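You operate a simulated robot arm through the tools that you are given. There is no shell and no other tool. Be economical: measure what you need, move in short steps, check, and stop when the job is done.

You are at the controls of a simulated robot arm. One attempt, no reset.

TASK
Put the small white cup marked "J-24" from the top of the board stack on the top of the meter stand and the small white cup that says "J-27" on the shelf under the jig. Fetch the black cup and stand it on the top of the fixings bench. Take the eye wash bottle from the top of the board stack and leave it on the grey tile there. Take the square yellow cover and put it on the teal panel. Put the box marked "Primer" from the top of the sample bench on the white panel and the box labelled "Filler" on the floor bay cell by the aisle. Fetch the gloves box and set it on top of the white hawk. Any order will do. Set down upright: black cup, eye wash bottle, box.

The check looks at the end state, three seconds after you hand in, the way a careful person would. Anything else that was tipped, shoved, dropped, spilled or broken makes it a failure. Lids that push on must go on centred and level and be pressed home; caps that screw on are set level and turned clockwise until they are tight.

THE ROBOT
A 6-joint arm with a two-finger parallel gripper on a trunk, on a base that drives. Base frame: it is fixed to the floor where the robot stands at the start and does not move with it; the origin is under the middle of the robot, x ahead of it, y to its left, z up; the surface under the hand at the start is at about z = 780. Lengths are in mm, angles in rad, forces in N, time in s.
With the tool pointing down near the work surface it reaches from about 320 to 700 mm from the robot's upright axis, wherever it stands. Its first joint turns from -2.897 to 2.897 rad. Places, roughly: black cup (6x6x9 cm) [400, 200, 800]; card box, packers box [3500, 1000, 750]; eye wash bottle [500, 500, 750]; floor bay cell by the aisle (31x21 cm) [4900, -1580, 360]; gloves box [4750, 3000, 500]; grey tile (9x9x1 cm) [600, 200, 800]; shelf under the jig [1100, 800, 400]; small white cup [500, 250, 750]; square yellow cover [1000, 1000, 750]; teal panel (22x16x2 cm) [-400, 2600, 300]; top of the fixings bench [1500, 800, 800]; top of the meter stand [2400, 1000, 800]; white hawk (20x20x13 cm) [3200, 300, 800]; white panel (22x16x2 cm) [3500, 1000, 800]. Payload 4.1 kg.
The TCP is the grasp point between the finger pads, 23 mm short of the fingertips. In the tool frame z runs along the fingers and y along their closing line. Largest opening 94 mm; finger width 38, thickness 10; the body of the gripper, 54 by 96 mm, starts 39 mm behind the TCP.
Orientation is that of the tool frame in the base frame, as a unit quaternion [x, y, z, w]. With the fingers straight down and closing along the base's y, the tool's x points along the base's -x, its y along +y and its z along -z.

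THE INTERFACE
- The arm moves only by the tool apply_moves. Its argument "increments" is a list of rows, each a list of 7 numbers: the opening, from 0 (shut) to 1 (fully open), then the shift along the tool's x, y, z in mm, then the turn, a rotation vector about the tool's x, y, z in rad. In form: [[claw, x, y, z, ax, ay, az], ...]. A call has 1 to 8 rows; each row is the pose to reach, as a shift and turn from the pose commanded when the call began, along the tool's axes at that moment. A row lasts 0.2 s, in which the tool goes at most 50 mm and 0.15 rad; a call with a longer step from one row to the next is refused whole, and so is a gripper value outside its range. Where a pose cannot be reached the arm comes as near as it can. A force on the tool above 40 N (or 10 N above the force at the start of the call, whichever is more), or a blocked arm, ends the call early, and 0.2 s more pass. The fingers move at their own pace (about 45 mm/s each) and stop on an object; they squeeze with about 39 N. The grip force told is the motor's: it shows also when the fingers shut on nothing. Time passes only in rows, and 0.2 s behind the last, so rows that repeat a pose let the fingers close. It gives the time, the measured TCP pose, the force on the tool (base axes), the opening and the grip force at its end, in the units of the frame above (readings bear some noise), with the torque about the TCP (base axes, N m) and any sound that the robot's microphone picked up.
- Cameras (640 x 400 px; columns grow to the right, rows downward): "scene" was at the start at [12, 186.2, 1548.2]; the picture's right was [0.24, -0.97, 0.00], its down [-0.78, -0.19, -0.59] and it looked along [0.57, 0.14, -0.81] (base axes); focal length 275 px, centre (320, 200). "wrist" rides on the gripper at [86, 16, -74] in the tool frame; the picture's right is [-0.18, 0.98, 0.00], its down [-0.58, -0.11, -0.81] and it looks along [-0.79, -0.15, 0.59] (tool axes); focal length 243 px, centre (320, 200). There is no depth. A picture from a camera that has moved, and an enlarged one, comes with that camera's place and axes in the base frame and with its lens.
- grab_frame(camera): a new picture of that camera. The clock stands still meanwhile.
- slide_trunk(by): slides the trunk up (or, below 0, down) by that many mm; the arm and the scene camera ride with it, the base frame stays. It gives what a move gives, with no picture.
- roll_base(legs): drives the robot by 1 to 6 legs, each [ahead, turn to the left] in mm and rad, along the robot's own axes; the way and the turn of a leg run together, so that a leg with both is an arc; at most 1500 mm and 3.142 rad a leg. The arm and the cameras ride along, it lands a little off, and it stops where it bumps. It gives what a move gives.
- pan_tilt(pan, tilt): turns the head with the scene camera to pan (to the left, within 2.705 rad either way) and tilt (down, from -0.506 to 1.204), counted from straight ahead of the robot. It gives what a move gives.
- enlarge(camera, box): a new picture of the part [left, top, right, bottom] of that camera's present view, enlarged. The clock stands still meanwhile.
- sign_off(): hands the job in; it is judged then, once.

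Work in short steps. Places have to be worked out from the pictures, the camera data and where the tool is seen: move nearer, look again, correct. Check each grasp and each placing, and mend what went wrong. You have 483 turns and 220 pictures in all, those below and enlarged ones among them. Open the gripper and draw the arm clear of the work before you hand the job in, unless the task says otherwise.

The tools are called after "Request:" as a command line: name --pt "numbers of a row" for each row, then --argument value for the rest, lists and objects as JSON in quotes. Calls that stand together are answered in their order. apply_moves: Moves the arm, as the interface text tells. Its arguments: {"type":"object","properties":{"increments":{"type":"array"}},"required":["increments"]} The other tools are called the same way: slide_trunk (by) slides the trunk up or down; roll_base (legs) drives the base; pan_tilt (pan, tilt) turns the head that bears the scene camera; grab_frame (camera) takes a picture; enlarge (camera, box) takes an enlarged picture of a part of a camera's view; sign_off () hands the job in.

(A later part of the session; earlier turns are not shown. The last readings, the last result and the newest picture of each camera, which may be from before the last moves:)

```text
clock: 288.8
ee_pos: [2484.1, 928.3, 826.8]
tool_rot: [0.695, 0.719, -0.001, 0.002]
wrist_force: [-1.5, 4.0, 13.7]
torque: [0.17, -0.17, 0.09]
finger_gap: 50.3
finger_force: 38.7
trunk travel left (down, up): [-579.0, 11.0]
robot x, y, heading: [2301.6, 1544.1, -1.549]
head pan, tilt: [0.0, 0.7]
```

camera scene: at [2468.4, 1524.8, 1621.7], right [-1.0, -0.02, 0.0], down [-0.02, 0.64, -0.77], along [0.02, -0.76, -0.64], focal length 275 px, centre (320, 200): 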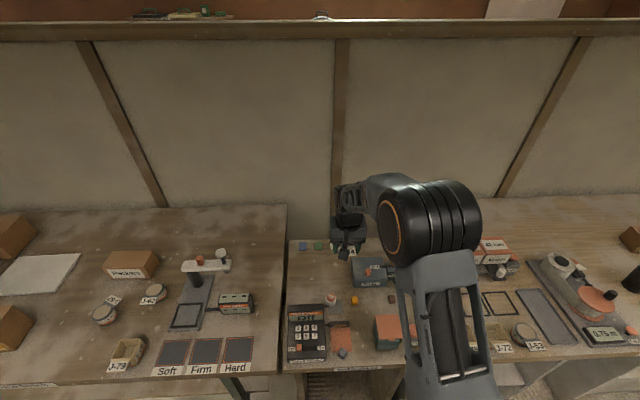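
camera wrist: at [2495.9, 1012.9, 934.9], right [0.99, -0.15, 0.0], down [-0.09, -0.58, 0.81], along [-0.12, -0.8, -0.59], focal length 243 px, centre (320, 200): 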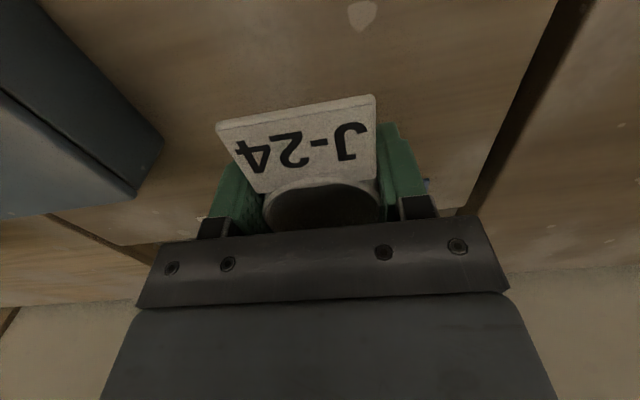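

Contact. Release and rise.

Request:
apply_moves --pt "0.4 0 0 -1.5 0 0 0" --pt "0.8 0 0 -1.5 0 0 0" --pt "0.9 0 0 -1.5 0 0 0" --pt "0.9 0 0 -1.5 0 0 0" --pt "0.9 0 0 -45 0 0 0" --pt "0.9 0 0 -90 0 0 0" --pt "0.9 20 0 -135 0 0 0" --pt "0.9 40 0 -180 0 0 0"

Request:
grab_frame --camera "wrist"

```text
clock: 290.6
ee_pos: [2480.3, 969.2, 1003.3]
tool_rot: [0.695, 0.719, -0.001, 0.002]
wrist_force: [-0.8, 0.8, 0.7]
torque: [-0.01, -0.01, -0.03]
finger_gap: 84.6
finger_force: 0.2
trunk travel left (down, up): [-579.0, 11.0]
robot x, y, heading: [2300.1, 1542.1, -1.553]
head pan, tilt: [0.0, 0.7]
```

```text
121 pictures are left
camera wrist: at [2493.7, 1055.5, 1077.9], right [0.99, -0.15, 0.0], down [-0.09, -0.58, 0.81], along [-0.12, -0.8, -0.59], focal length 243 px, centre (320, 200)
```

wrist: 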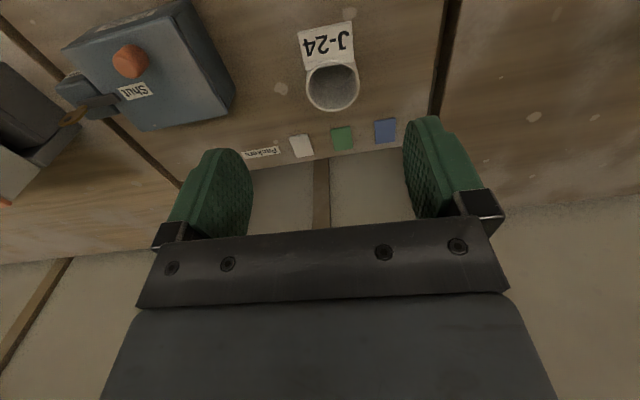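

J‑24 stands on the meter stand. Retract the arm toward the robot.

Request:
apply_moves --pt "0.9 35 -35 -10 0 0 0" --pt "0.9 70 -70 -10 0 0 0" --pt "0.9 105 -105 -10 0 0 0" --pt "0.9 140 -140 -10 0 0 0" --pt "0.9 160 -160 -10 0 0 0"

```text
refused: row 1 steps farther than a row can; nothing moved
```

Request:
apply_moves --pt "0.9 32 -32 -8 0 0 0" --pt "0.9 64 -64 -8 0 0 0" --pt "0.9 96 -96 -8 0 0 0" --pt "0.9 128 -128 -8 0 0 0" --pt "0.9 160 -160 -8 0 0 0"

```text
clock: 291.8
ee_pos: [2317.2, 1123.4, 1007.5]
tool_rot: [0.695, 0.719, -0.001, 0.002]
wrist_force: [-0.2, 0.4, 0.5]
torque: [-0.03, 0.02, -0.01]
finger_gap: 84.7
finger_force: 0.1
trunk travel left (down, up): [-579.0, 11.0]
robot x, y, heading: [2300.5, 1544.4, -1.543]
head pan, tilt: [0.0, 0.7]
```

Turn left, drive 900 along the aisle, face the sample bench.

Request:
roll_base --legs '[[0, 1.65], [900, 0], [0, -1.67]]'

Request:
pan_tilt --pan 0.0 --tilt 0.65

Request:
grab_frame --camera "scene"

```text
clock: 304.5
ee_pos: [3175.6, 1192.2, 1009.6]
tool_rot: [0.715, 0.699, -0.001, 0.001]
wrist_force: [-0.1, 0.5, 0.5]
torque: [0.02, 0.02, 0.03]
finger_gap: 84.7
finger_force: 0.0
trunk travel left (down, up): [-579.0, 11.0]
robot x, y, heading: [3183.0, 1615.4, -1.606]
head pan, tilt: [0.0, 0.7]
```

```text
clock: 305.1
ee_pos: [3176.3, 1193.4, 1008.7]
tool_rot: [0.716, 0.698, -0.002, 0.001]
wrist_force: [0.1, -0.4, 0.1]
torque: [-0.02, 0.01, -0.04]
finger_gap: 84.7
finger_force: 0.1
trunk travel left (down, up): [-579.0, 11.0]
robot x, y, heading: [3185.7, 1618.1, -1.603]
head pan, tilt: [0.0, 0.649]
```

```text
120 pictures are left
camera scene: at [3349.3, 1584.2, 1626.0], right [-1.0, 0.03, 0.0], down [0.02, 0.6, -0.8], along [-0.03, -0.8, -0.6], focal length 275 px, centre (320, 200)
```

scene: 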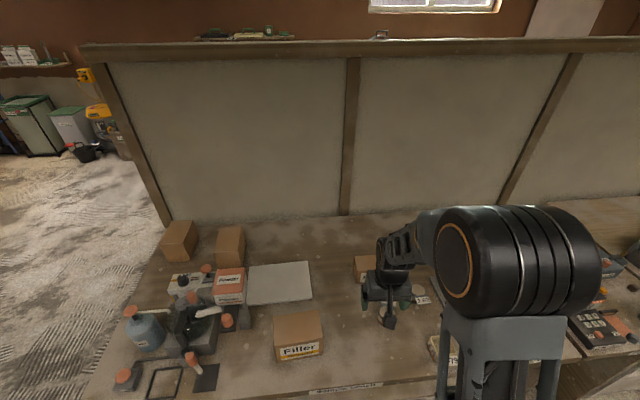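

Request:
enlarge --camera "scene" --box '[100, 200, 360, 400]'

```text
2.00 times, centred on (230, 300) of scene
camera zoom: at [3349.3, 1584.2, 1626.0], right [-1.0, 0.03, 0.0], down [0.02, 0.6, -0.8], along [-0.03, -0.8, -0.6], focal length 550 px, centre (500, 0)
```

zoom: 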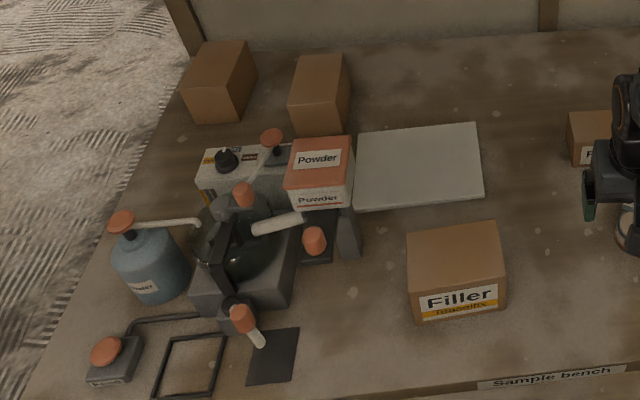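

Two unlabelled boxes stand at the back; their labels may face away. Drive on east and look back at their far faces.

Request:
roll_base --legs '[[0, 1.65], [950, 0]]'

Request:
pan_tilt --pan -2.1 --tilt 0.5

Request:
grab_frame --camera "scene"

```text
clock: 314.0
ee_pos: [4545.1, 1691.9, 1008.7]
tool_rot: [-0.034, 0.999, 0.0, 0.002]
wrist_force: [-1.2, -0.1, -0.1]
torque: [0.03, 0.01, 0.03]
finger_gap: 85.0
finger_force: 0.0
trunk travel left (down, up): [-579.0, 11.0]
robot x, y, heading: [4123.5, 1662.3, 0.059]
head pan, tilt: [0.0, 0.649]
```

```text
clock: 316.0
ee_pos: [4544.9, 1692.1, 1008.4]
tool_rot: [-0.034, 0.999, 0.0, 0.002]
wrist_force: [0.0, 0.5, 0.7]
torque: [0.04, 0.01, -0.02]
finger_gap: 84.9
finger_force: 0.2
trunk travel left (down, up): [-579.0, 11.0]
robot x, y, heading: [4119.9, 1660.6, 0.059]
head pan, tilt: [-2.1, 0.499]
```

```text
118 pictures are left
camera scene: at [4014.4, 1743.5, 1639.4], right [-0.89, 0.45, 0.0], down [0.22, 0.43, -0.88], along [-0.4, -0.78, -0.48], focal length 275 px, centre (320, 200)
```

scene: 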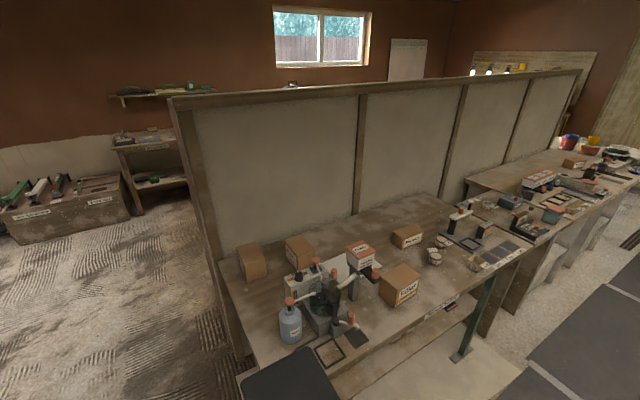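

Request:
enlarge --camera "scene" --box '[220, 210, 440, 370]'

```text
2.50 times, centred on (330, 290) of scene
camera zoom: at [4014.4, 1743.5, 1639.4], right [-0.89, 0.45, 0.0], down [0.22, 0.43, -0.88], along [-0.4, -0.78, -0.48], focal length 688 px, centre (295, -25)
```

zoom: 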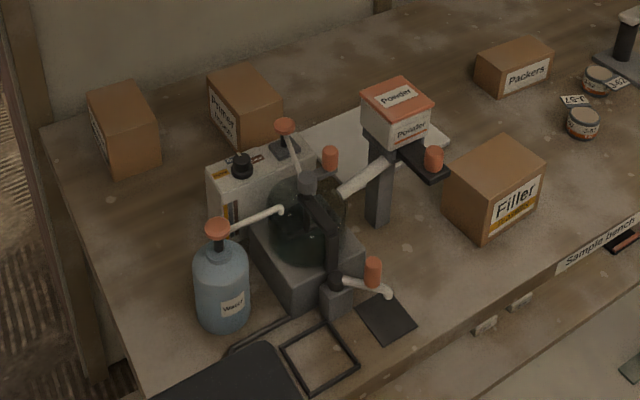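

Request:
enlarge --camera "scene" --box '[230, 230, 340, 290]'

```text
5.82 times, centred on (285, 260) of scene
camera zoom: at [4014.4, 1743.5, 1639.4], right [-0.89, 0.45, 0.0], down [0.22, 0.43, -0.88], along [-0.4, -0.78, -0.48], focal length 1602 px, centre (524, -149)
```

zoom: 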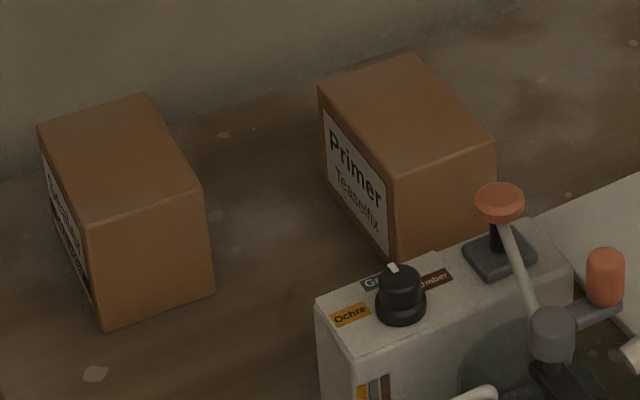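

Box nearer the machine is "Primer": x≈3606–3696, y≈770–904, z 800–880, reachable from the bench's east end. Check the floor to the south-east.

Request:
pan_tilt --pan -0.75 --tilt 0.55

Request:
grab_frame --camera "scene"

Request:
pan_tilt --pan 0.5 --tilt 0.5

Request:
grab_frame --camera "scene"

```text
clock: 317.5
ee_pos: [4544.8, 1692.3, 1008.2]
tool_rot: [-0.035, 0.999, 0.0, 0.003]
wrist_force: [0.1, 1.1, 0.3]
torque: [0.03, -0.04, 0.0]
finger_gap: 84.9
finger_force: 0.0
trunk travel left (down, up): [-579.0, 11.0]
robot x, y, heading: [4125.7, 1656.4, 0.058]
head pan, tilt: [-0.75, 0.55]
```

```text
115 pictures are left
camera scene: at [4124.6, 1767.3, 1634.8], right [-0.64, -0.77, 0.0], down [-0.4, 0.33, -0.85], along [0.66, -0.54, -0.52], focal length 275 px, centre (320, 200)
```

scene: 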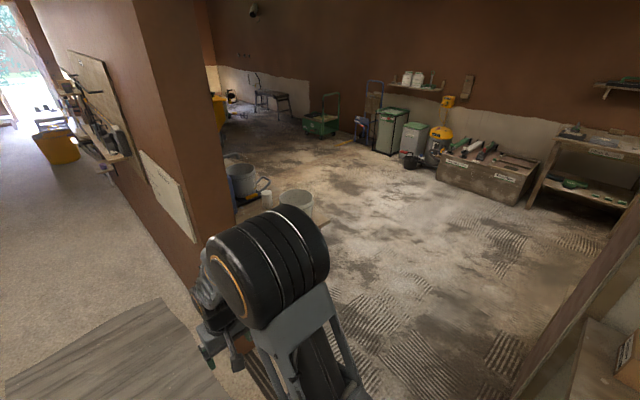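

```text
clock: 318.9
ee_pos: [4545.7, 1692.4, 1007.9]
tool_rot: [-0.034, 0.999, 0.0, 0.002]
wrist_force: [0.2, -0.6, -0.6]
torque: [-0.01, 0.02, 0.03]
finger_gap: 84.5
finger_force: 0.1
trunk travel left (down, up): [-579.0, 11.0]
robot x, y, heading: [4121.7, 1659.9, 0.061]
head pan, tilt: [0.499, 0.499]
```

```text
114 pictures are left
camera scene: at [4132.7, 1872.8, 1639.4], right [0.53, -0.85, 0.0], down [-0.41, -0.25, -0.88], along [0.74, 0.46, -0.48], focal length 275 px, centre (320, 200)
```

scene: 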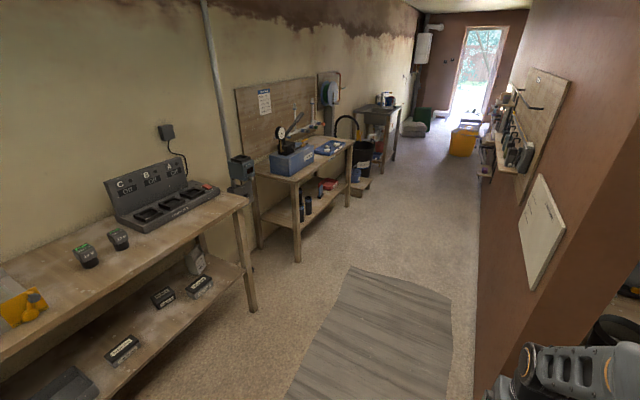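

Floor is clear. Drive round to the east end of the sample bench, facing −x.

Request:
roll_base --legs '[[400, 0], [0, -1.63], [830, 0], [0, -1.571]]'

Request:
pan_tilt --pan 0.0 --tilt 0.6

Request:
grab_frame --camera "scene"

```text
clock: 333.3
ee_pos: [4076.4, 863.6, 1009.0]
tool_rot: [1.0, -0.012, -0.001, 0.0]
wrist_force: [0.3, 0.6, -0.5]
torque: [-0.03, 0.0, 0.03]
finger_gap: 84.5
finger_force: 0.0
trunk travel left (down, up): [-579.0, 11.0]
robot x, y, heading: [4495.7, 859.0, 3.107]
head pan, tilt: [0.499, 0.499]
```

```text
clock: 334.2
ee_pos: [4076.4, 861.8, 1010.0]
tool_rot: [1.0, -0.013, -0.002, 0.0]
wrist_force: [1.4, -0.2, -0.1]
torque: [-0.02, 0.04, -0.01]
finger_gap: 84.5
finger_force: 0.1
trunk travel left (down, up): [-579.0, 11.0]
robot x, y, heading: [4499.6, 858.2, 3.107]
head pan, tilt: [0.0, 0.6]
```

```text
113 pictures are left
camera scene: at [4465.6, 693.2, 1630.3], right [0.03, 1.0, 0.0], down [0.56, -0.02, -0.83], along [-0.82, 0.03, -0.56], focal length 275 px, centre (320, 200)
```

scene: 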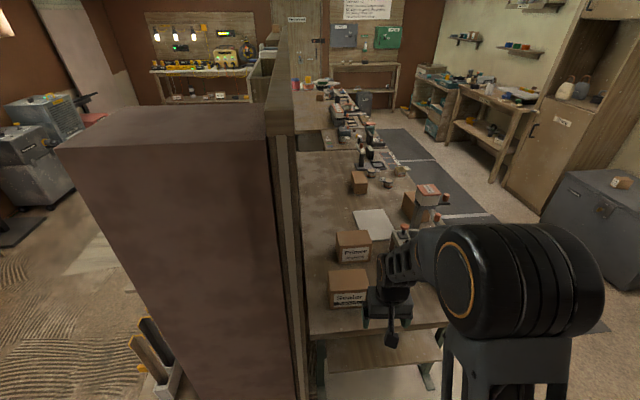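

Primer and Sealer labels are visible. Zoom to measure the Primer box from here.

Request:
enlarge --camera "scene" --box '[300, 160, 440, 260]'

Request:
roll_base --legs '[[175, 0.03]]'

```text
4.00 times, centred on (370, 210) of scene
camera zoom: at [4465.6, 693.2, 1630.3], right [0.03, 1.0, 0.0], down [0.56, -0.02, -0.83], along [-0.82, 0.03, -0.56], focal length 1101 px, centre (120, 160)
```

zoom: 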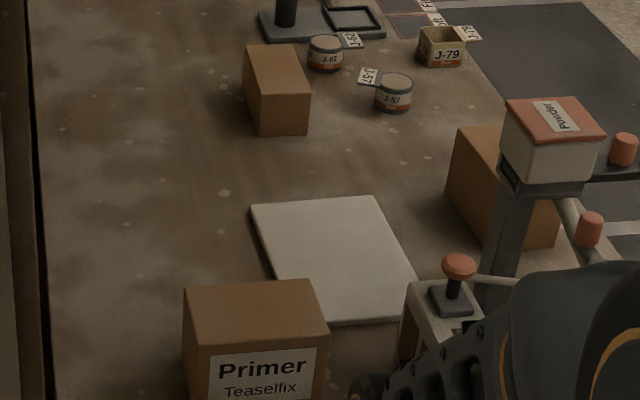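

```text
clock: 335.7
ee_pos: [3898.8, 853.3, 1008.6]
tool_rot: [1.0, 0.003, -0.002, 0.0]
wrist_force: [-0.6, 0.3, -0.9]
torque: [0.0, -0.03, -0.04]
finger_gap: 84.2
finger_force: 0.0
trunk travel left (down, up): [-579.0, 11.0]
robot x, y, heading: [4320.1, 863.8, 3.139]
head pan, tilt: [0.0, 0.6]
```

Move the hand over the box (x≈3650, y≈852) at height, turning it +90° on the way.

Request:
apply_moves --pt "1 -40 0 0 0 0 0.14" --pt "1 -80 0 0 0 0 0.28" --pt "1 -120 0 0 0 0 0.42" --pt "1 -160 0 0 0 0 0.56" --pt "1 -200 0 0 0 0 0.7" --pt "1 -235 0 0 0 0 0.84" --pt "1 -249 0 0 0 0 0.98" --pt "1 -249 0 0 0 0 1.12"

Request:
apply_moves --pt "1 0 0 0 0 0 0.14" --pt "1 0 0 0 0 0 0.28" --pt "1 0 0 0 0 0 0.42" --pt "1 0 0 0 0 0 0.445"

Request:
grab_frame --camera "wrist"

```text
clock: 337.5
ee_pos: [3651.0, 852.1, 1008.0]
tool_rot: [0.848, -0.529, -0.001, 0.0]
wrist_force: [0.2, 0.6, 0.5]
torque: [0.0, 0.02, -0.01]
finger_gap: 94.0
finger_force: 0.1
trunk travel left (down, up): [-579.0, 11.0]
robot x, y, heading: [4323.2, 857.8, 3.139]
head pan, tilt: [0.0, 0.6]
```

```text
clock: 338.5
ee_pos: [3649.5, 851.8, 1009.6]
tool_rot: [0.71, -0.704, -0.002, 0.001]
wrist_force: [-0.1, -0.2, 0.9]
torque: [-0.01, 0.0, -0.02]
finger_gap: 93.7
finger_force: 0.0
trunk travel left (down, up): [-579.0, 11.0]
robot x, y, heading: [4321.9, 864.3, 3.141]
head pan, tilt: [0.0, 0.6]
```

```text
111 pictures are left
camera wrist: at [3634.2, 765.7, 1085.1], right [-0.98, 0.18, 0.0], down [0.11, 0.58, 0.81], along [0.14, 0.79, -0.59], focal length 243 px, centre (320, 200)
```

wrist: 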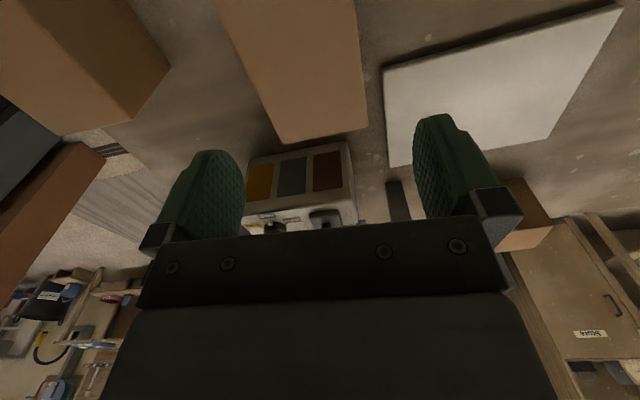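

Refined: box top z≈890, width ≈86, centre ≈(3656, 850). Lower to z≈945 with +6 mm in x, and check finger alignment.

Request:
apply_moves --pt "1 0 -6 30 0 0 0" --pt "1 0 -6 60 0 0 0" --pt "1 0 -6 60 0 0 0"

Request:
grab_frame --camera "wrist"

Request:
grab_frame --camera "scene"

```text
clock: 339.3
ee_pos: [3657.0, 854.1, 951.4]
tool_rot: [0.711, -0.703, -0.001, 0.002]
wrist_force: [-0.3, 0.6, 0.5]
torque: [-0.03, 0.0, 0.01]
finger_gap: 94.1
finger_force: 0.0
trunk travel left (down, up): [-579.0, 11.0]
robot x, y, heading: [4318.0, 863.4, 3.138]
head pan, tilt: [0.0, 0.6]
```

```text
110 pictures are left
camera wrist: at [3641.5, 766.8, 1026.3], right [-0.98, 0.17, 0.0], down [0.11, 0.58, 0.81], along [0.14, 0.79, -0.59], focal length 243 px, centre (320, 200)
```

wrist: 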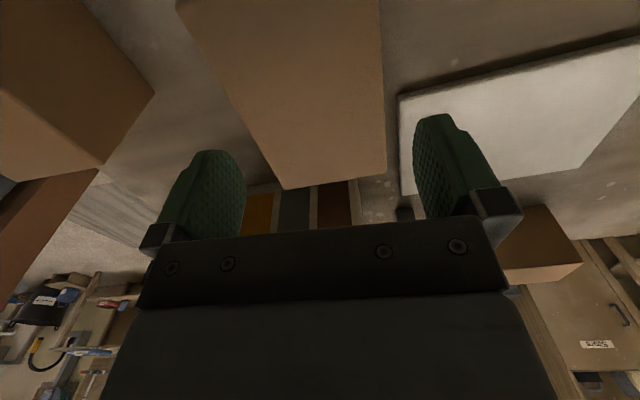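

```text
109 pictures are left
camera scene: at [4293.3, 695.5, 1630.3], right [0.0, 1.0, 0.0], down [0.56, 0.0, -0.83], along [-0.83, 0.0, -0.56], focal length 275 px, centre (320, 200)
```

scene: 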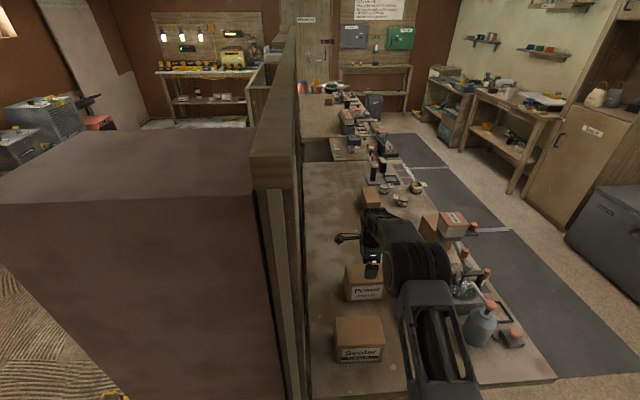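

Triangulated: width ≈82, top z≈905, centre x≈3657. Lower 25 mm (y −14) first and check visually before passing the edges.

Request:
apply_moves --pt "1 14 0 0 0 0 0" --pt "1 14 0 15 0 0 0" --pt "1 14 0 15 0 0 0"

Request:
grab_frame --camera "wrist"

Request:
enlarge --camera "scene" --box '[310, 200, 430, 320]'

```text
clock: 340.1
ee_pos: [3657.0, 837.7, 934.8]
tool_rot: [0.712, -0.702, -0.001, 0.001]
wrist_force: [0.6, -0.2, -0.1]
torque: [0.01, 0.01, 0.0]
finger_gap: 93.9
finger_force: 0.1
trunk travel left (down, up): [-579.0, 11.0]
robot x, y, heading: [4321.5, 860.9, 3.133]
head pan, tilt: [0.0, 0.6]
```

```text
108 pictures are left
camera wrist: at [3641.1, 751.3, 1009.8], right [-0.98, 0.17, 0.0], down [0.11, 0.58, 0.81], along [0.14, 0.79, -0.59], focal length 243 px, centre (320, 200)
```

wrist: 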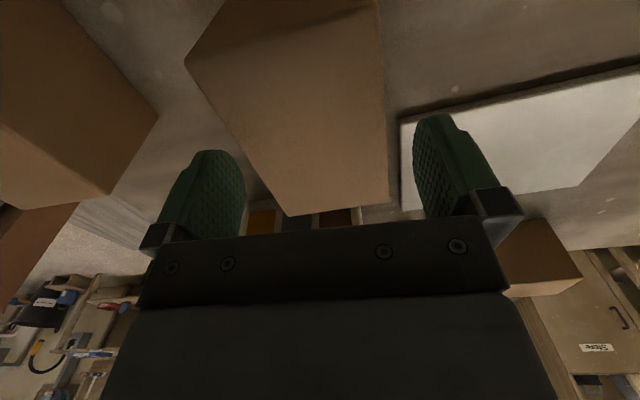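

```text
3.33 times, centred on (370, 260) of scene
camera zoom: at [4293.2, 695.6, 1630.3], right [0.0, 1.0, 0.0], down [0.57, 0.0, -0.82], along [-0.82, 0.0, -0.57], focal length 918 px, centre (153, 0)
```

zoom: 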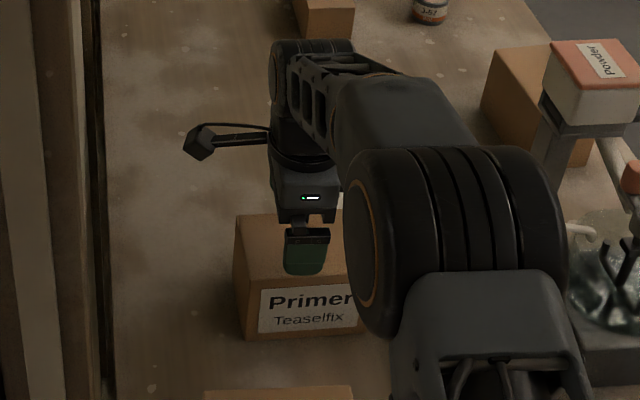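

Alignment looks good. Descend 55 mm gently.

Request:
apply_moves --pt "1 0 0 12 0 0 0" --pt "1 0 0 24 0 0 0" --pt "1 0 0 36 0 0 0" --pt "1 0 0 48 0 0 0" --pt "1 0 0 55 0 0 0"

Request:
grab_frame --camera "wrist"

```text
clock: 340.7
ee_pos: [3652.8, 837.3, 923.5]
tool_rot: [0.712, -0.702, -0.007, 0.007]
wrist_force: [4.0, -0.2, 19.6]
torque: [-0.08, -1.06, 0.07]
finger_gap: 94.0
finger_force: 0.1
trunk travel left (down, up): [-579.0, 11.0]
robot x, y, heading: [4319.8, 856.9, 3.141]
head pan, tilt: [0.0, 0.6]
stopped in row 3: the force on the tool passed its limit at 52 N (the readings are from after the stop); the commanded pose is now the measured one
```

```text
106 pictures are left
camera wrist: at [3639.5, 751.8, 999.6], right [-0.98, 0.17, 0.02], down [0.12, 0.58, 0.8], along [0.13, 0.79, -0.59], focal length 243 px, centre (320, 200)
```

wrist: 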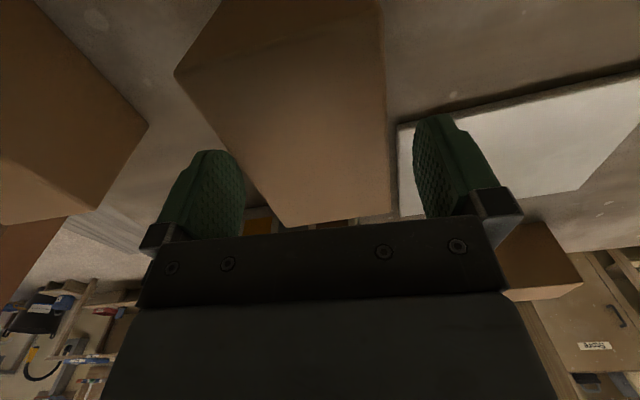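

The +x finger tip landed on the box rim (top z≈899). Raise, undo the 0.02 rad tilt, shift to x≈3661.

Request:
apply_moves --pt "1 0 0 -14 0 0 0" --pt "1 0 -8 -14 0.02 0 0" --pt "1 0 -8 -14 0.02 0 0"

Request:
grab_frame --camera "wrist"

```text
clock: 341.5
ee_pos: [3662.7, 837.8, 931.4]
tool_rot: [0.712, -0.702, 0.002, -0.003]
wrist_force: [0.1, 0.1, -0.3]
torque: [-0.03, -0.04, -0.02]
finger_gap: 94.1
finger_force: 0.1
trunk travel left (down, up): [-579.0, 11.0]
robot x, y, heading: [4321.3, 863.1, 3.138]
head pan, tilt: [0.0, 0.6]
```

```text
105 pictures are left
camera wrist: at [3647.0, 751.6, 1008.4], right [-0.98, 0.17, -0.01], down [0.1, 0.58, 0.81], along [0.14, 0.79, -0.59], focal length 243 px, centre (320, 200)
```

wrist: 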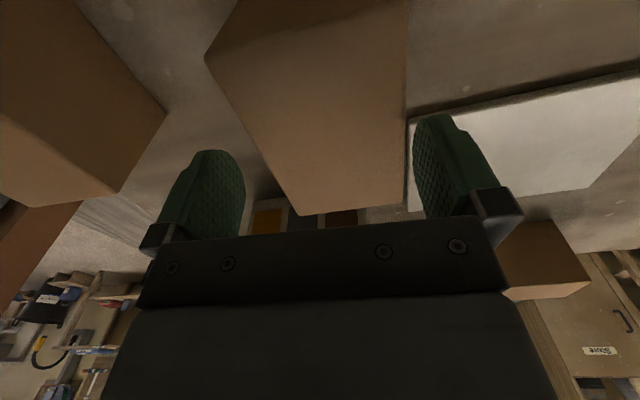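

With z=899 the corners show the box turned ≈5° ccw, width ≈82, centre ≈(3656, 849). Turn the hand to match and recentre.

Request:
apply_moves --pt "1 -4 3 0 -0.003 0 -0.05" --pt "1 -8 6 0 -0.007 0 -0.092" --pt "1 -8 6 0 -0.007 0 -0.092"

Request:
grab_frame --camera "wrist"

```text
clock: 342.3
ee_pos: [3654.3, 846.6, 933.4]
tool_rot: [0.742, -0.67, 0.0, 0.0]
wrist_force: [-0.2, 0.4, -1.0]
torque: [0.0, 0.01, -0.01]
finger_gap: 94.3
finger_force: 0.1
trunk travel left (down, up): [-579.0, 11.0]
robot x, y, heading: [4320.5, 865.5, 3.135]
head pan, tilt: [0.0, 0.6]
```

```text
104 pictures are left
camera wrist: at [3647.7, 758.8, 1008.7], right [-1.0, 0.08, 0.0], down [0.05, 0.59, 0.81], along [0.07, 0.8, -0.59], focal length 243 px, centre (320, 200)
```

wrist: 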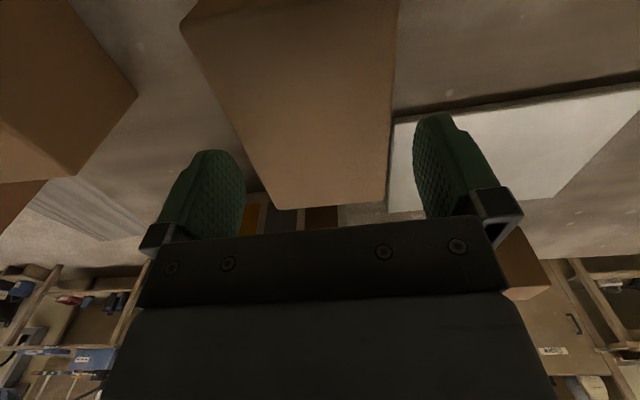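

Nearly there: shift +4.5 mm in x, trim the turn, then descend to z≈880.

Request:
apply_moves --pt "1 0 -4.5 0 0 0 0.015" --pt "1 0 -4.5 12 0 0 0.015" --pt "1 0 -4.5 24 0 0 0.015" --pt "1 0 -4.5 36 0 0 0.015" --pt "1 0 -4.5 50 0 0 0.015" --pt "1 0 -4.5 50 0 0 0.015"

```text
clock: 343.7
ee_pos: [3658.4, 846.1, 883.7]
tool_rot: [0.738, -0.675, 0.0, 0.0]
wrist_force: [-0.4, 0.2, 0.0]
torque: [-0.01, -0.01, -0.02]
finger_gap: 94.3
finger_force: 0.1
trunk travel left (down, up): [-579.0, 11.0]
robot x, y, heading: [4322.0, 855.8, 3.137]
head pan, tilt: [0.0, 0.6]
```

Fingers straddle the box freely. Lower 12 mm more and close.

Request:
apply_moves --pt "1 0 0 12 0 0 0" --pt "0.5 0 0 12 0 0 0" --pt "0.5 0 0 12 0 0 0" --pt "0.5 0 0 12 0 0 0" --pt "0.5 0 0 12 0 0 0"

```text
clock: 344.9
ee_pos: [3659.1, 845.7, 870.9]
tool_rot: [0.738, -0.675, 0.0, 0.0]
wrist_force: [-1.6, -0.2, -1.4]
torque: [0.0, -0.07, -0.04]
finger_gap: 85.2
finger_force: 38.6
trunk travel left (down, up): [-579.0, 11.0]
robot x, y, heading: [4321.8, 863.1, 3.141]
head pan, tilt: [0.0, 0.6]
```

Gripped (85 mm). Lift.

Request:
apply_moves --pt "0.5 0 0 -15 0 0 0" --pt "0.5 0 0 -50 0 0 0" --pt "0.5 0 0 -95 0 0 0" --pt "0.5 0 0 -140 0 0 0" --pt "0.5 0 0 -180 0 0 0" --pt "0.5 0 0 -180 0 0 0"

Request:
grab_frame --camera "scene"

```text
clock: 346.3
ee_pos: [3661.2, 846.6, 1048.8]
tool_rot: [0.738, -0.675, 0.001, -0.001]
wrist_force: [1.0, 0.5, -4.5]
torque: [0.0, 0.0, -0.02]
finger_gap: 84.8
finger_force: 39.2
trunk travel left (down, up): [-579.0, 11.0]
robot x, y, heading: [4322.2, 861.9, 3.136]
head pan, tilt: [0.0, 0.6]
```

```text
103 pictures are left
camera scene: at [4292.9, 695.5, 1630.3], right [0.0, 1.0, 0.0], down [0.57, 0.0, -0.82], along [-0.82, 0.0, -0.57], focal length 275 px, centre (320, 200)
```

scene: 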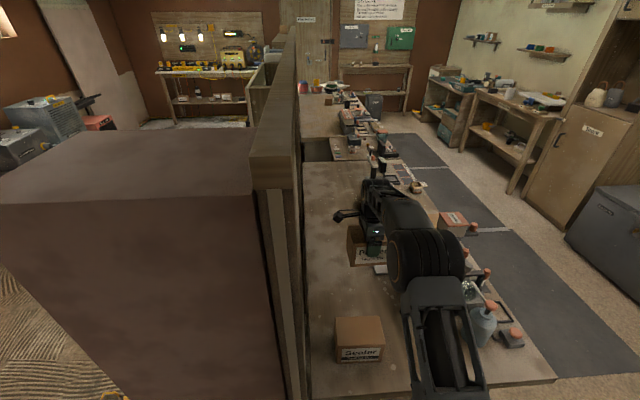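

Held. Retract the box toward the robot.

Request:
apply_moves --pt "0.5 4 -45 0 0 0 0" --pt "0.5 8 -90 0 0 0 0" --pt "0.5 12 -135 0 0 0 0" --pt "0.5 16 -180 0 0 0 0" --pt "0.5 20 -225 0 0 0 0" --pt "0.5 20 -245 0 0 0 0"

```text
clock: 347.7
ee_pos: [3902.7, 849.8, 1050.0]
tool_rot: [0.738, -0.675, 0.0, 0.002]
wrist_force: [0.5, -0.4, -3.9]
torque: [-0.02, -0.01, 0.02]
finger_gap: 84.8
finger_force: 39.1
trunk travel left (down, up): [-579.0, 11.0]
robot x, y, heading: [4322.7, 861.8, 3.134]
head pan, tilt: [0.0, 0.6]
```

Request:
roll_base --legs '[[-190, 0], [0, -1.571], [790, 0], [0, 1.571]]'

```text
clock: 360.8
ee_pos: [4080.1, 1647.7, 1049.8]
tool_rot: [0.746, -0.666, 0.0, -0.001]
wrist_force: [0.3, -0.1, -3.8]
torque: [0.01, 0.03, -0.01]
finger_gap: 85.0
finger_force: 39.3
trunk travel left (down, up): [-579.0, 11.0]
robot x, y, heading: [4493.1, 1670.4, -3.117]
head pan, tilt: [0.0, 0.6]
```

Request:
roll_base --legs '[[1030, 0], [0, 1.55]]'

Request:
pan_tilt --pan 0.0 --tilt 0.75

Request:
grab_frame --camera "scene"

```text
clock: 370.1
ee_pos: [3459.9, 1218.9, 1051.3]
tool_rot: [0.998, 0.068, 0.001, 0.0]
wrist_force: [0.5, 0.2, -4.7]
torque: [-0.02, 0.01, 0.0]
finger_gap: 85.0
finger_force: 39.0
trunk travel left (down, up): [-579.0, 11.0]
robot x, y, heading: [3430.7, 1638.8, -1.529]
head pan, tilt: [0.0, 0.6]
```

```text
clock: 370.8
ee_pos: [3459.7, 1220.2, 1049.6]
tool_rot: [0.998, 0.068, 0.0, -0.001]
wrist_force: [-0.2, 0.2, -4.3]
torque: [0.01, 0.02, -0.02]
finger_gap: 84.7
finger_force: 38.9
trunk travel left (down, up): [-579.0, 11.0]
robot x, y, heading: [3427.0, 1637.4, -1.524]
head pan, tilt: [0.0, 0.75]
```

```text
102 pictures are left
camera scene: at [3598.4, 1623.5, 1617.5], right [-1.0, -0.04, 0.0], down [-0.03, 0.68, -0.73], along [0.03, -0.73, -0.68], focal length 275 px, centre (320, 200)
```

scene: 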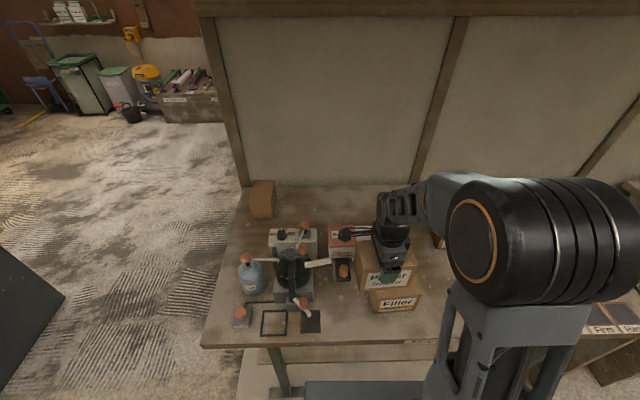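

Panel centre ≈(3476, 975), turned ≈5°. Carry the box over it at height.

Request:
apply_moves --pt "0.5 -3 42 0 0 0 0" --pt "0.5 -6 84 0 0 0 0" --pt "0.5 -9 126 0 0 0 0" --pt "0.5 -12 168 0 0 0 0" --pt "0.5 -15 210 0 0 0 0" --pt "0.5 -17 241 0 0 0 0.04" --pt "0.5 -17 241 30 0 0 0.04" --pt "0.5 -17 241 70 0 0 0.04"

Request:
grab_frame --camera "wrist"

Request:
enlarge --camera "scene" --box '[260, 170, 460, 320]'

```text
clock: 371.1
ee_pos: [3457.6, 1217.0, 1045.6]
tool_rot: [0.997, 0.075, -0.002, -0.017]
wrist_force: [-3.6, 16.4, -9.6]
torque: [0.06, 0.2, 0.91]
finger_gap: 85.0
finger_force: 38.7
trunk travel left (down, up): [-579.0, 11.0]
robot x, y, heading: [3429.9, 1639.5, -1.525]
head pan, tilt: [0.0, 0.75]
stopped in row 1: the force on the tool passed its limit at 55 N (the readings are from after the stop); the commanded pose is now the measured one
```

```text
101 pictures are left
camera wrist: at [3546.9, 1211.1, 1120.6], right [-0.04, -1.0, -0.03], down [-0.59, -0.01, 0.81], along [-0.81, 0.05, -0.58], focal length 243 px, centre (320, 200)
```

wrist: 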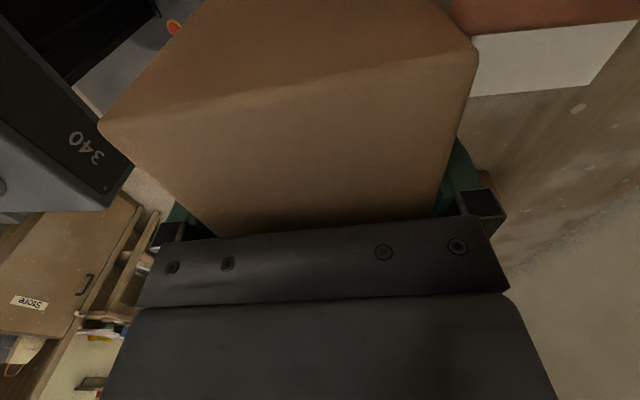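

```text
2.67 times, centred on (360, 245) of scene
camera zoom: at [3598.0, 1626.1, 1617.6], right [-1.0, -0.04, 0.0], down [-0.03, 0.68, -0.73], along [0.03, -0.73, -0.68], focal length 734 px, centre (213, 80)
```

zoom: 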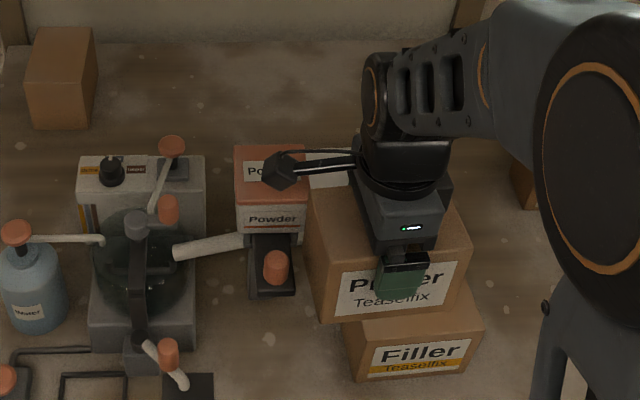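

The held box touched the "Powder" carton on the stand (its top is z≈1020). Back off, raise well above, and re-level.

Request:
apply_moves --pt "0.5 0 -12 0 0 0 0" --pt "0.5 0 -12 -40 0 0 0" --pt "0.5 0 -12 -85 0 0 0" --pt "0.5 0 -12 -110 0 0 0" --pt "0.5 0 -12 -110 0 0 0"

Request:
enlarge --camera "scene" --box '[260, 170, 460, 320]'

```text
clock: 372.3
ee_pos: [3459.2, 1222.0, 1159.0]
tool_rot: [0.997, 0.073, -0.001, -0.012]
wrist_force: [0.1, -0.1, -4.3]
torque: [0.03, -0.01, 0.01]
finger_gap: 84.9
finger_force: 39.2
trunk travel left (down, up): [-579.0, 11.0]
robot x, y, heading: [3429.0, 1637.2, -1.525]
head pan, tilt: [0.0, 0.75]
```

```text
2.67 times, centred on (360, 245) of scene
camera zoom: at [3598.4, 1623.6, 1617.4], right [-1.0, -0.04, 0.0], down [-0.03, 0.68, -0.73], along [0.03, -0.73, -0.68], focal length 734 px, centre (213, 80)
```

zoom: 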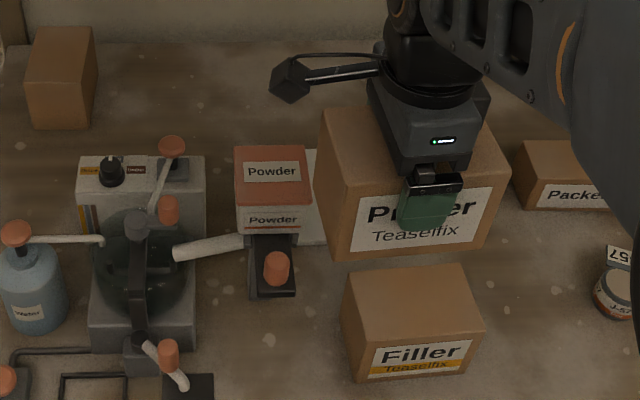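

Powder carton sits square on its stand. Level the tool and move over the panel at this height.

Request:
apply_moves --pt "0.5 -3 40 0 -0.024 0 0" --pt "0.5 -6 81 0 -0.024 0 0.02" --pt "0.5 -9 122 0 -0.024 0 0.04" --pt "0.5 -12 163 0 -0.024 0 0.04" --pt "0.5 -15 204 0 -0.024 0 0.04" --pt "0.5 -19 244 0 -0.024 0 0.04" --pt "0.5 -19 244 0 -0.024 0 0.04"

Request:
grab_frame --camera "wrist"

Request:
enlarge --camera "scene" --box '[260, 130, 460, 280]'

```text
clock: 373.9
ee_pos: [3475.9, 973.1, 1153.0]
tool_rot: [0.999, 0.053, -0.001, -0.001]
wrist_force: [-0.6, 0.3, -4.5]
torque: [0.01, 0.02, 0.01]
finger_gap: 85.0
finger_force: 40.0
trunk travel left (down, up): [-579.0, 11.0]
robot x, y, heading: [3433.0, 1636.1, -1.524]
head pan, tilt: [0.0, 0.75]
```

```text
98 pictures are left
camera wrist: at [3564.6, 967.1, 1227.2], right [-0.08, -1.0, 0.0], down [-0.59, 0.04, 0.81], along [-0.81, 0.06, -0.59], focal length 243 px, centre (320, 200)
```

wrist: 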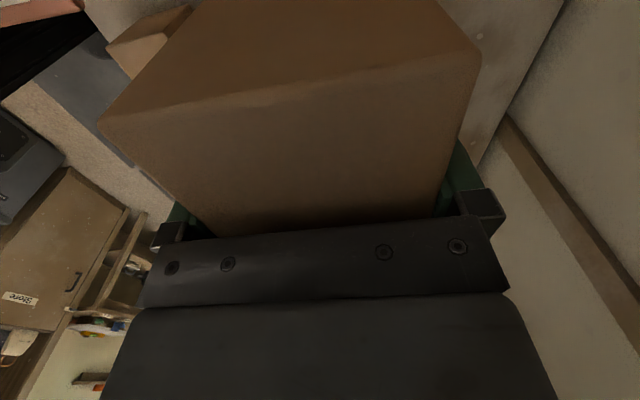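

```text
2.67 times, centred on (360, 205) of scene
camera zoom: at [3598.4, 1623.8, 1617.5], right [-1.0, -0.04, 0.0], down [-0.03, 0.68, -0.73], along [0.03, -0.73, -0.68], focal length 734 px, centre (213, 187)
```

zoom: 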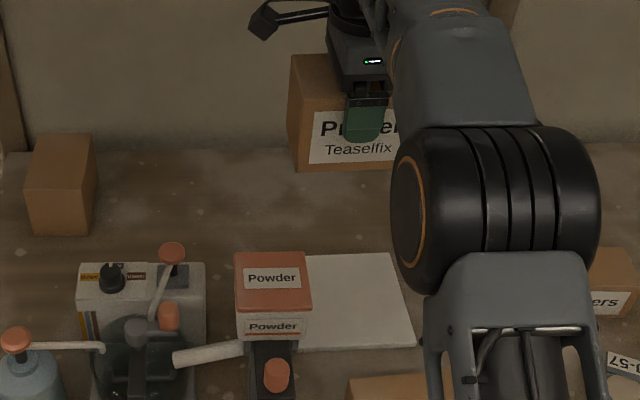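

Aligned over the panel. Lower 200 mm, watching clearance.

Request:
apply_moves --pt "0.5 0 0 45 0 0 0" --pt "0.5 0 0 90 0 0 0" --pt "0.5 0 0 135 0 0 0" --pt "0.5 0 0 180 0 0 0" --pt "0.5 0 0 220 0 0 0" --pt "0.5 0 0 235 0 0 0" --pt "0.5 0 0 235 0 0 0"

Request:
grab_frame --camera "scene"

Request:
grab_frame --camera "wrist"

```text
clock: 375.5
ee_pos: [3475.7, 977.9, 917.0]
tool_rot: [0.999, 0.053, -0.001, -0.001]
wrist_force: [0.2, 0.2, -4.2]
torque: [0.02, 0.0, -0.01]
finger_gap: 84.9
finger_force: 39.6
trunk travel left (down, up): [-579.0, 11.0]
robot x, y, heading: [3429.8, 1638.9, -1.525]
head pan, tilt: [0.0, 0.75]
```

```text
96 pictures are left
camera scene: at [3598.4, 1623.4, 1617.4], right [-1.0, -0.04, 0.0], down [-0.03, 0.68, -0.73], along [0.03, -0.73, -0.68], focal length 275 px, centre (320, 200)
```

scene: 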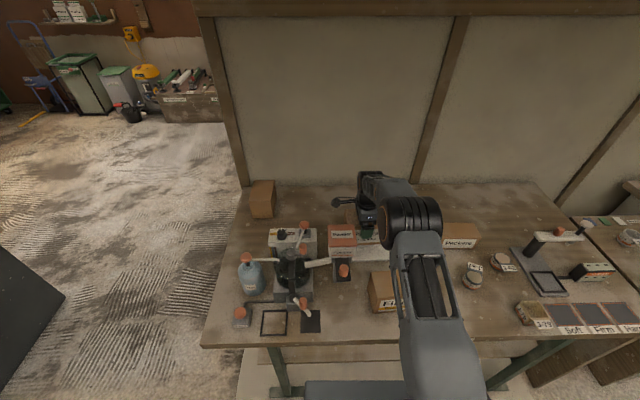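

```text
95 pictures are left
camera wrist: at [3563.5, 971.4, 992.7], right [-0.08, -1.0, 0.0], down [-0.59, 0.05, 0.81], along [-0.81, 0.06, -0.59], focal length 243 px, centre (320, 200)
```

wrist: 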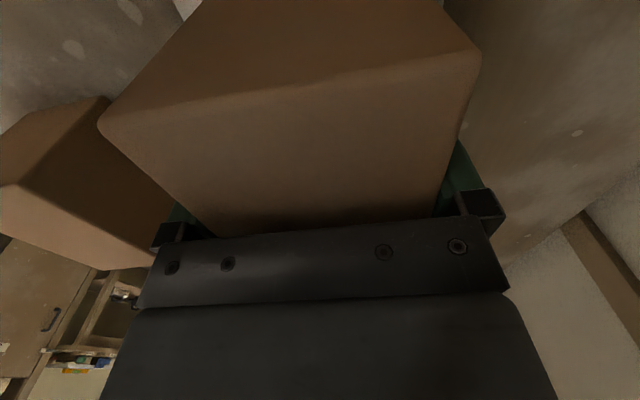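

Request:
apply_moves --pt "0.5 0 0 10 0 0 0" --pt "0.5 0 0 18 0 0 0" --pt "0.5 0 0 22 0 0 0" --pt "0.5 0 0 24 0 0 0"

```text
clock: 376.5
ee_pos: [3474.6, 977.1, 892.0]
tool_rot: [0.999, 0.053, -0.001, -0.001]
wrist_force: [-0.1, -0.5, -5.2]
torque: [0.0, 0.03, 0.01]
finger_gap: 84.8
finger_force: 39.0
trunk travel left (down, up): [-579.0, 11.0]
robot x, y, heading: [3428.6, 1637.8, -1.525]
head pan, tilt: [0.0, 0.75]
```

Request:
apply_moves --pt "0.5 0 0 2 0 0 0" --pt "0.5 0 0 4 0 0 0" --pt "0.5 0 0 4 0 0 0"

```text
clock: 377.3
ee_pos: [3475.5, 976.9, 888.0]
tool_rot: [0.999, 0.053, -0.001, -0.001]
wrist_force: [0.2, 0.7, -4.3]
torque: [0.02, -0.04, -0.03]
finger_gap: 85.0
finger_force: 39.1
trunk travel left (down, up): [-579.0, 11.0]
robot x, y, heading: [3428.8, 1638.1, -1.526]
head pan, tilt: [0.0, 0.75]
```

Request:
apply_moves --pt "0.5 0 0 2 0 0 0" --pt "0.5 0 0 4 0 0 0" --pt "0.5 0 0 4 0 0 0"

```text
clock: 378.1
ee_pos: [3473.7, 977.2, 884.1]
tool_rot: [0.999, 0.052, -0.001, -0.002]
wrist_force: [0.5, -1.2, -3.8]
torque: [-0.02, -0.02, 0.03]
finger_gap: 85.1
finger_force: 38.8
trunk travel left (down, up): [-579.0, 11.0]
robot x, y, heading: [3434.2, 1638.2, -1.525]
head pan, tilt: [0.0, 0.75]
```

Request:
apply_moves --pt "0.5 0 0 2 0 0 0" --pt "0.5 0 0 4 0 0 0" --pt "0.5 0 0 4 0 0 0"

Request:
enlarge --camera "scene" --box '[310, 170, 470, 290]'

```text
clock: 378.9
ee_pos: [3474.2, 977.9, 883.1]
tool_rot: [0.999, 0.053, -0.002, 0.002]
wrist_force: [-2.8, 0.7, 16.1]
torque: [1.02, -0.67, 0.14]
finger_gap: 85.1
finger_force: 39.0
trunk travel left (down, up): [-579.0, 11.0]
robot x, y, heading: [3430.8, 1637.1, -1.526]
head pan, tilt: [0.0, 0.75]
```

```text
3.33 times, centred on (390, 230) of scene
camera zoom: at [3597.8, 1625.5, 1617.8], right [-1.0, -0.04, 0.0], down [-0.03, 0.68, -0.73], along [0.03, -0.73, -0.68], focal length 918 px, centre (87, 100)
```

zoom: 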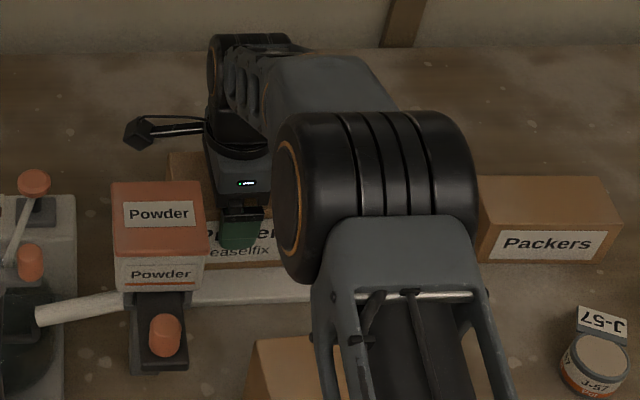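

Contact on the panel. Release and rise.

Request:
apply_moves --pt "0.5 0 0 -2 0 0 0" --pt "1 0 0 -2 0 0 0" --pt "1 0 0 -2 0 0 0" --pt "1 0 0 -40 0 0 0" --pt "1 0 0 -85 0 0 0" --pt "1 0 0 -130 0 0 0" --pt "1 0 0 -175 0 0 0" --pt "1 0 0 -220 0 0 0"

Request:
grab_frame --camera "wrist"

```text
clock: 380.7
ee_pos: [3472.7, 978.3, 1099.3]
tool_rot: [0.999, 0.054, -0.001, -0.001]
wrist_force: [0.1, 1.0, 0.2]
torque: [0.0, 0.0, -0.01]
finger_gap: 94.2
finger_force: 0.2
trunk travel left (down, up): [-579.0, 11.0]
robot x, y, heading: [3432.4, 1636.1, -1.524]
head pan, tilt: [0.0, 0.75]
```

```text
93 pictures are left
camera wrist: at [3559.7, 973.0, 1176.1], right [-0.08, -1.0, 0.0], down [-0.59, 0.04, 0.81], along [-0.81, 0.06, -0.59], focal length 243 px, centre (320, 200)
```

wrist: 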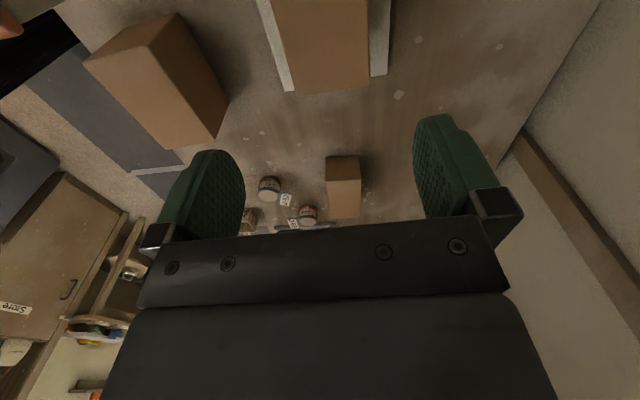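

Primer stands on the white panel. Now move the hand above the Filler box (≈(3393, 1185)) and look.

Request:
apply_moves --pt "1 -12 -42 0 0 0 0" --pt "1 -24 -84 0 0 0 0" --pt "1 -36 -126 0 0 0 0" --pt "1 -48 -168 0 0 0 0" --pt "1 -57 -212 0 0 0 0" --pt "1 -57 -212 20 0 0 0"

Request:
grab_frame --camera "wrist"

Request:
enlarge --camera "scene" --box '[310, 190, 470, 310]'

```text
clock: 382.1
ee_pos: [3397.4, 1182.0, 1080.1]
tool_rot: [0.999, 0.052, -0.001, -0.001]
wrist_force: [-0.5, -0.7, -0.2]
torque: [-0.01, -0.01, -0.01]
finger_gap: 93.8
finger_force: 0.0
trunk travel left (down, up): [-579.0, 11.0]
robot x, y, heading: [3430.7, 1638.5, -1.529]
head pan, tilt: [0.0, 0.75]
```

```text
92 pictures are left
camera wrist: at [3485.2, 1174.9, 1154.6], right [-0.08, -1.0, 0.0], down [-0.59, 0.05, 0.81], along [-0.81, 0.06, -0.59], focal length 243 px, centre (320, 200)
```

wrist: 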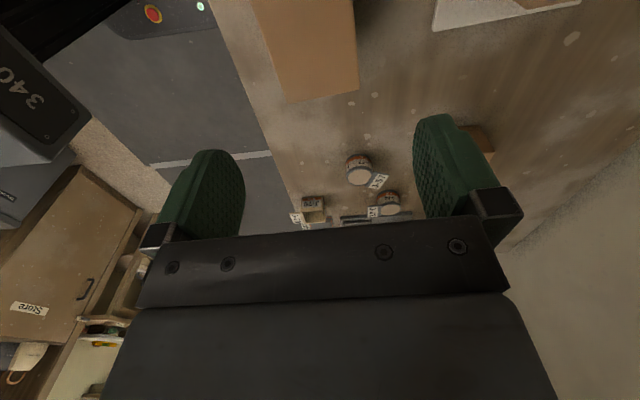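

```text
3.33 times, centred on (390, 250) of scene
camera zoom: at [3598.3, 1623.7, 1617.5], right [-1.0, -0.04, 0.0], down [-0.03, 0.68, -0.73], along [0.03, -0.73, -0.68], focal length 918 px, centre (87, 33)
```

zoom: 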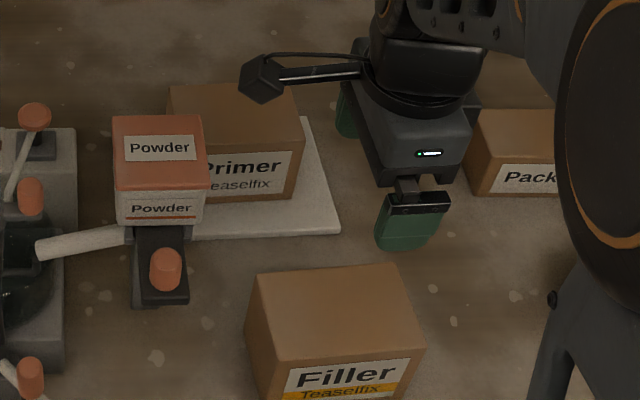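

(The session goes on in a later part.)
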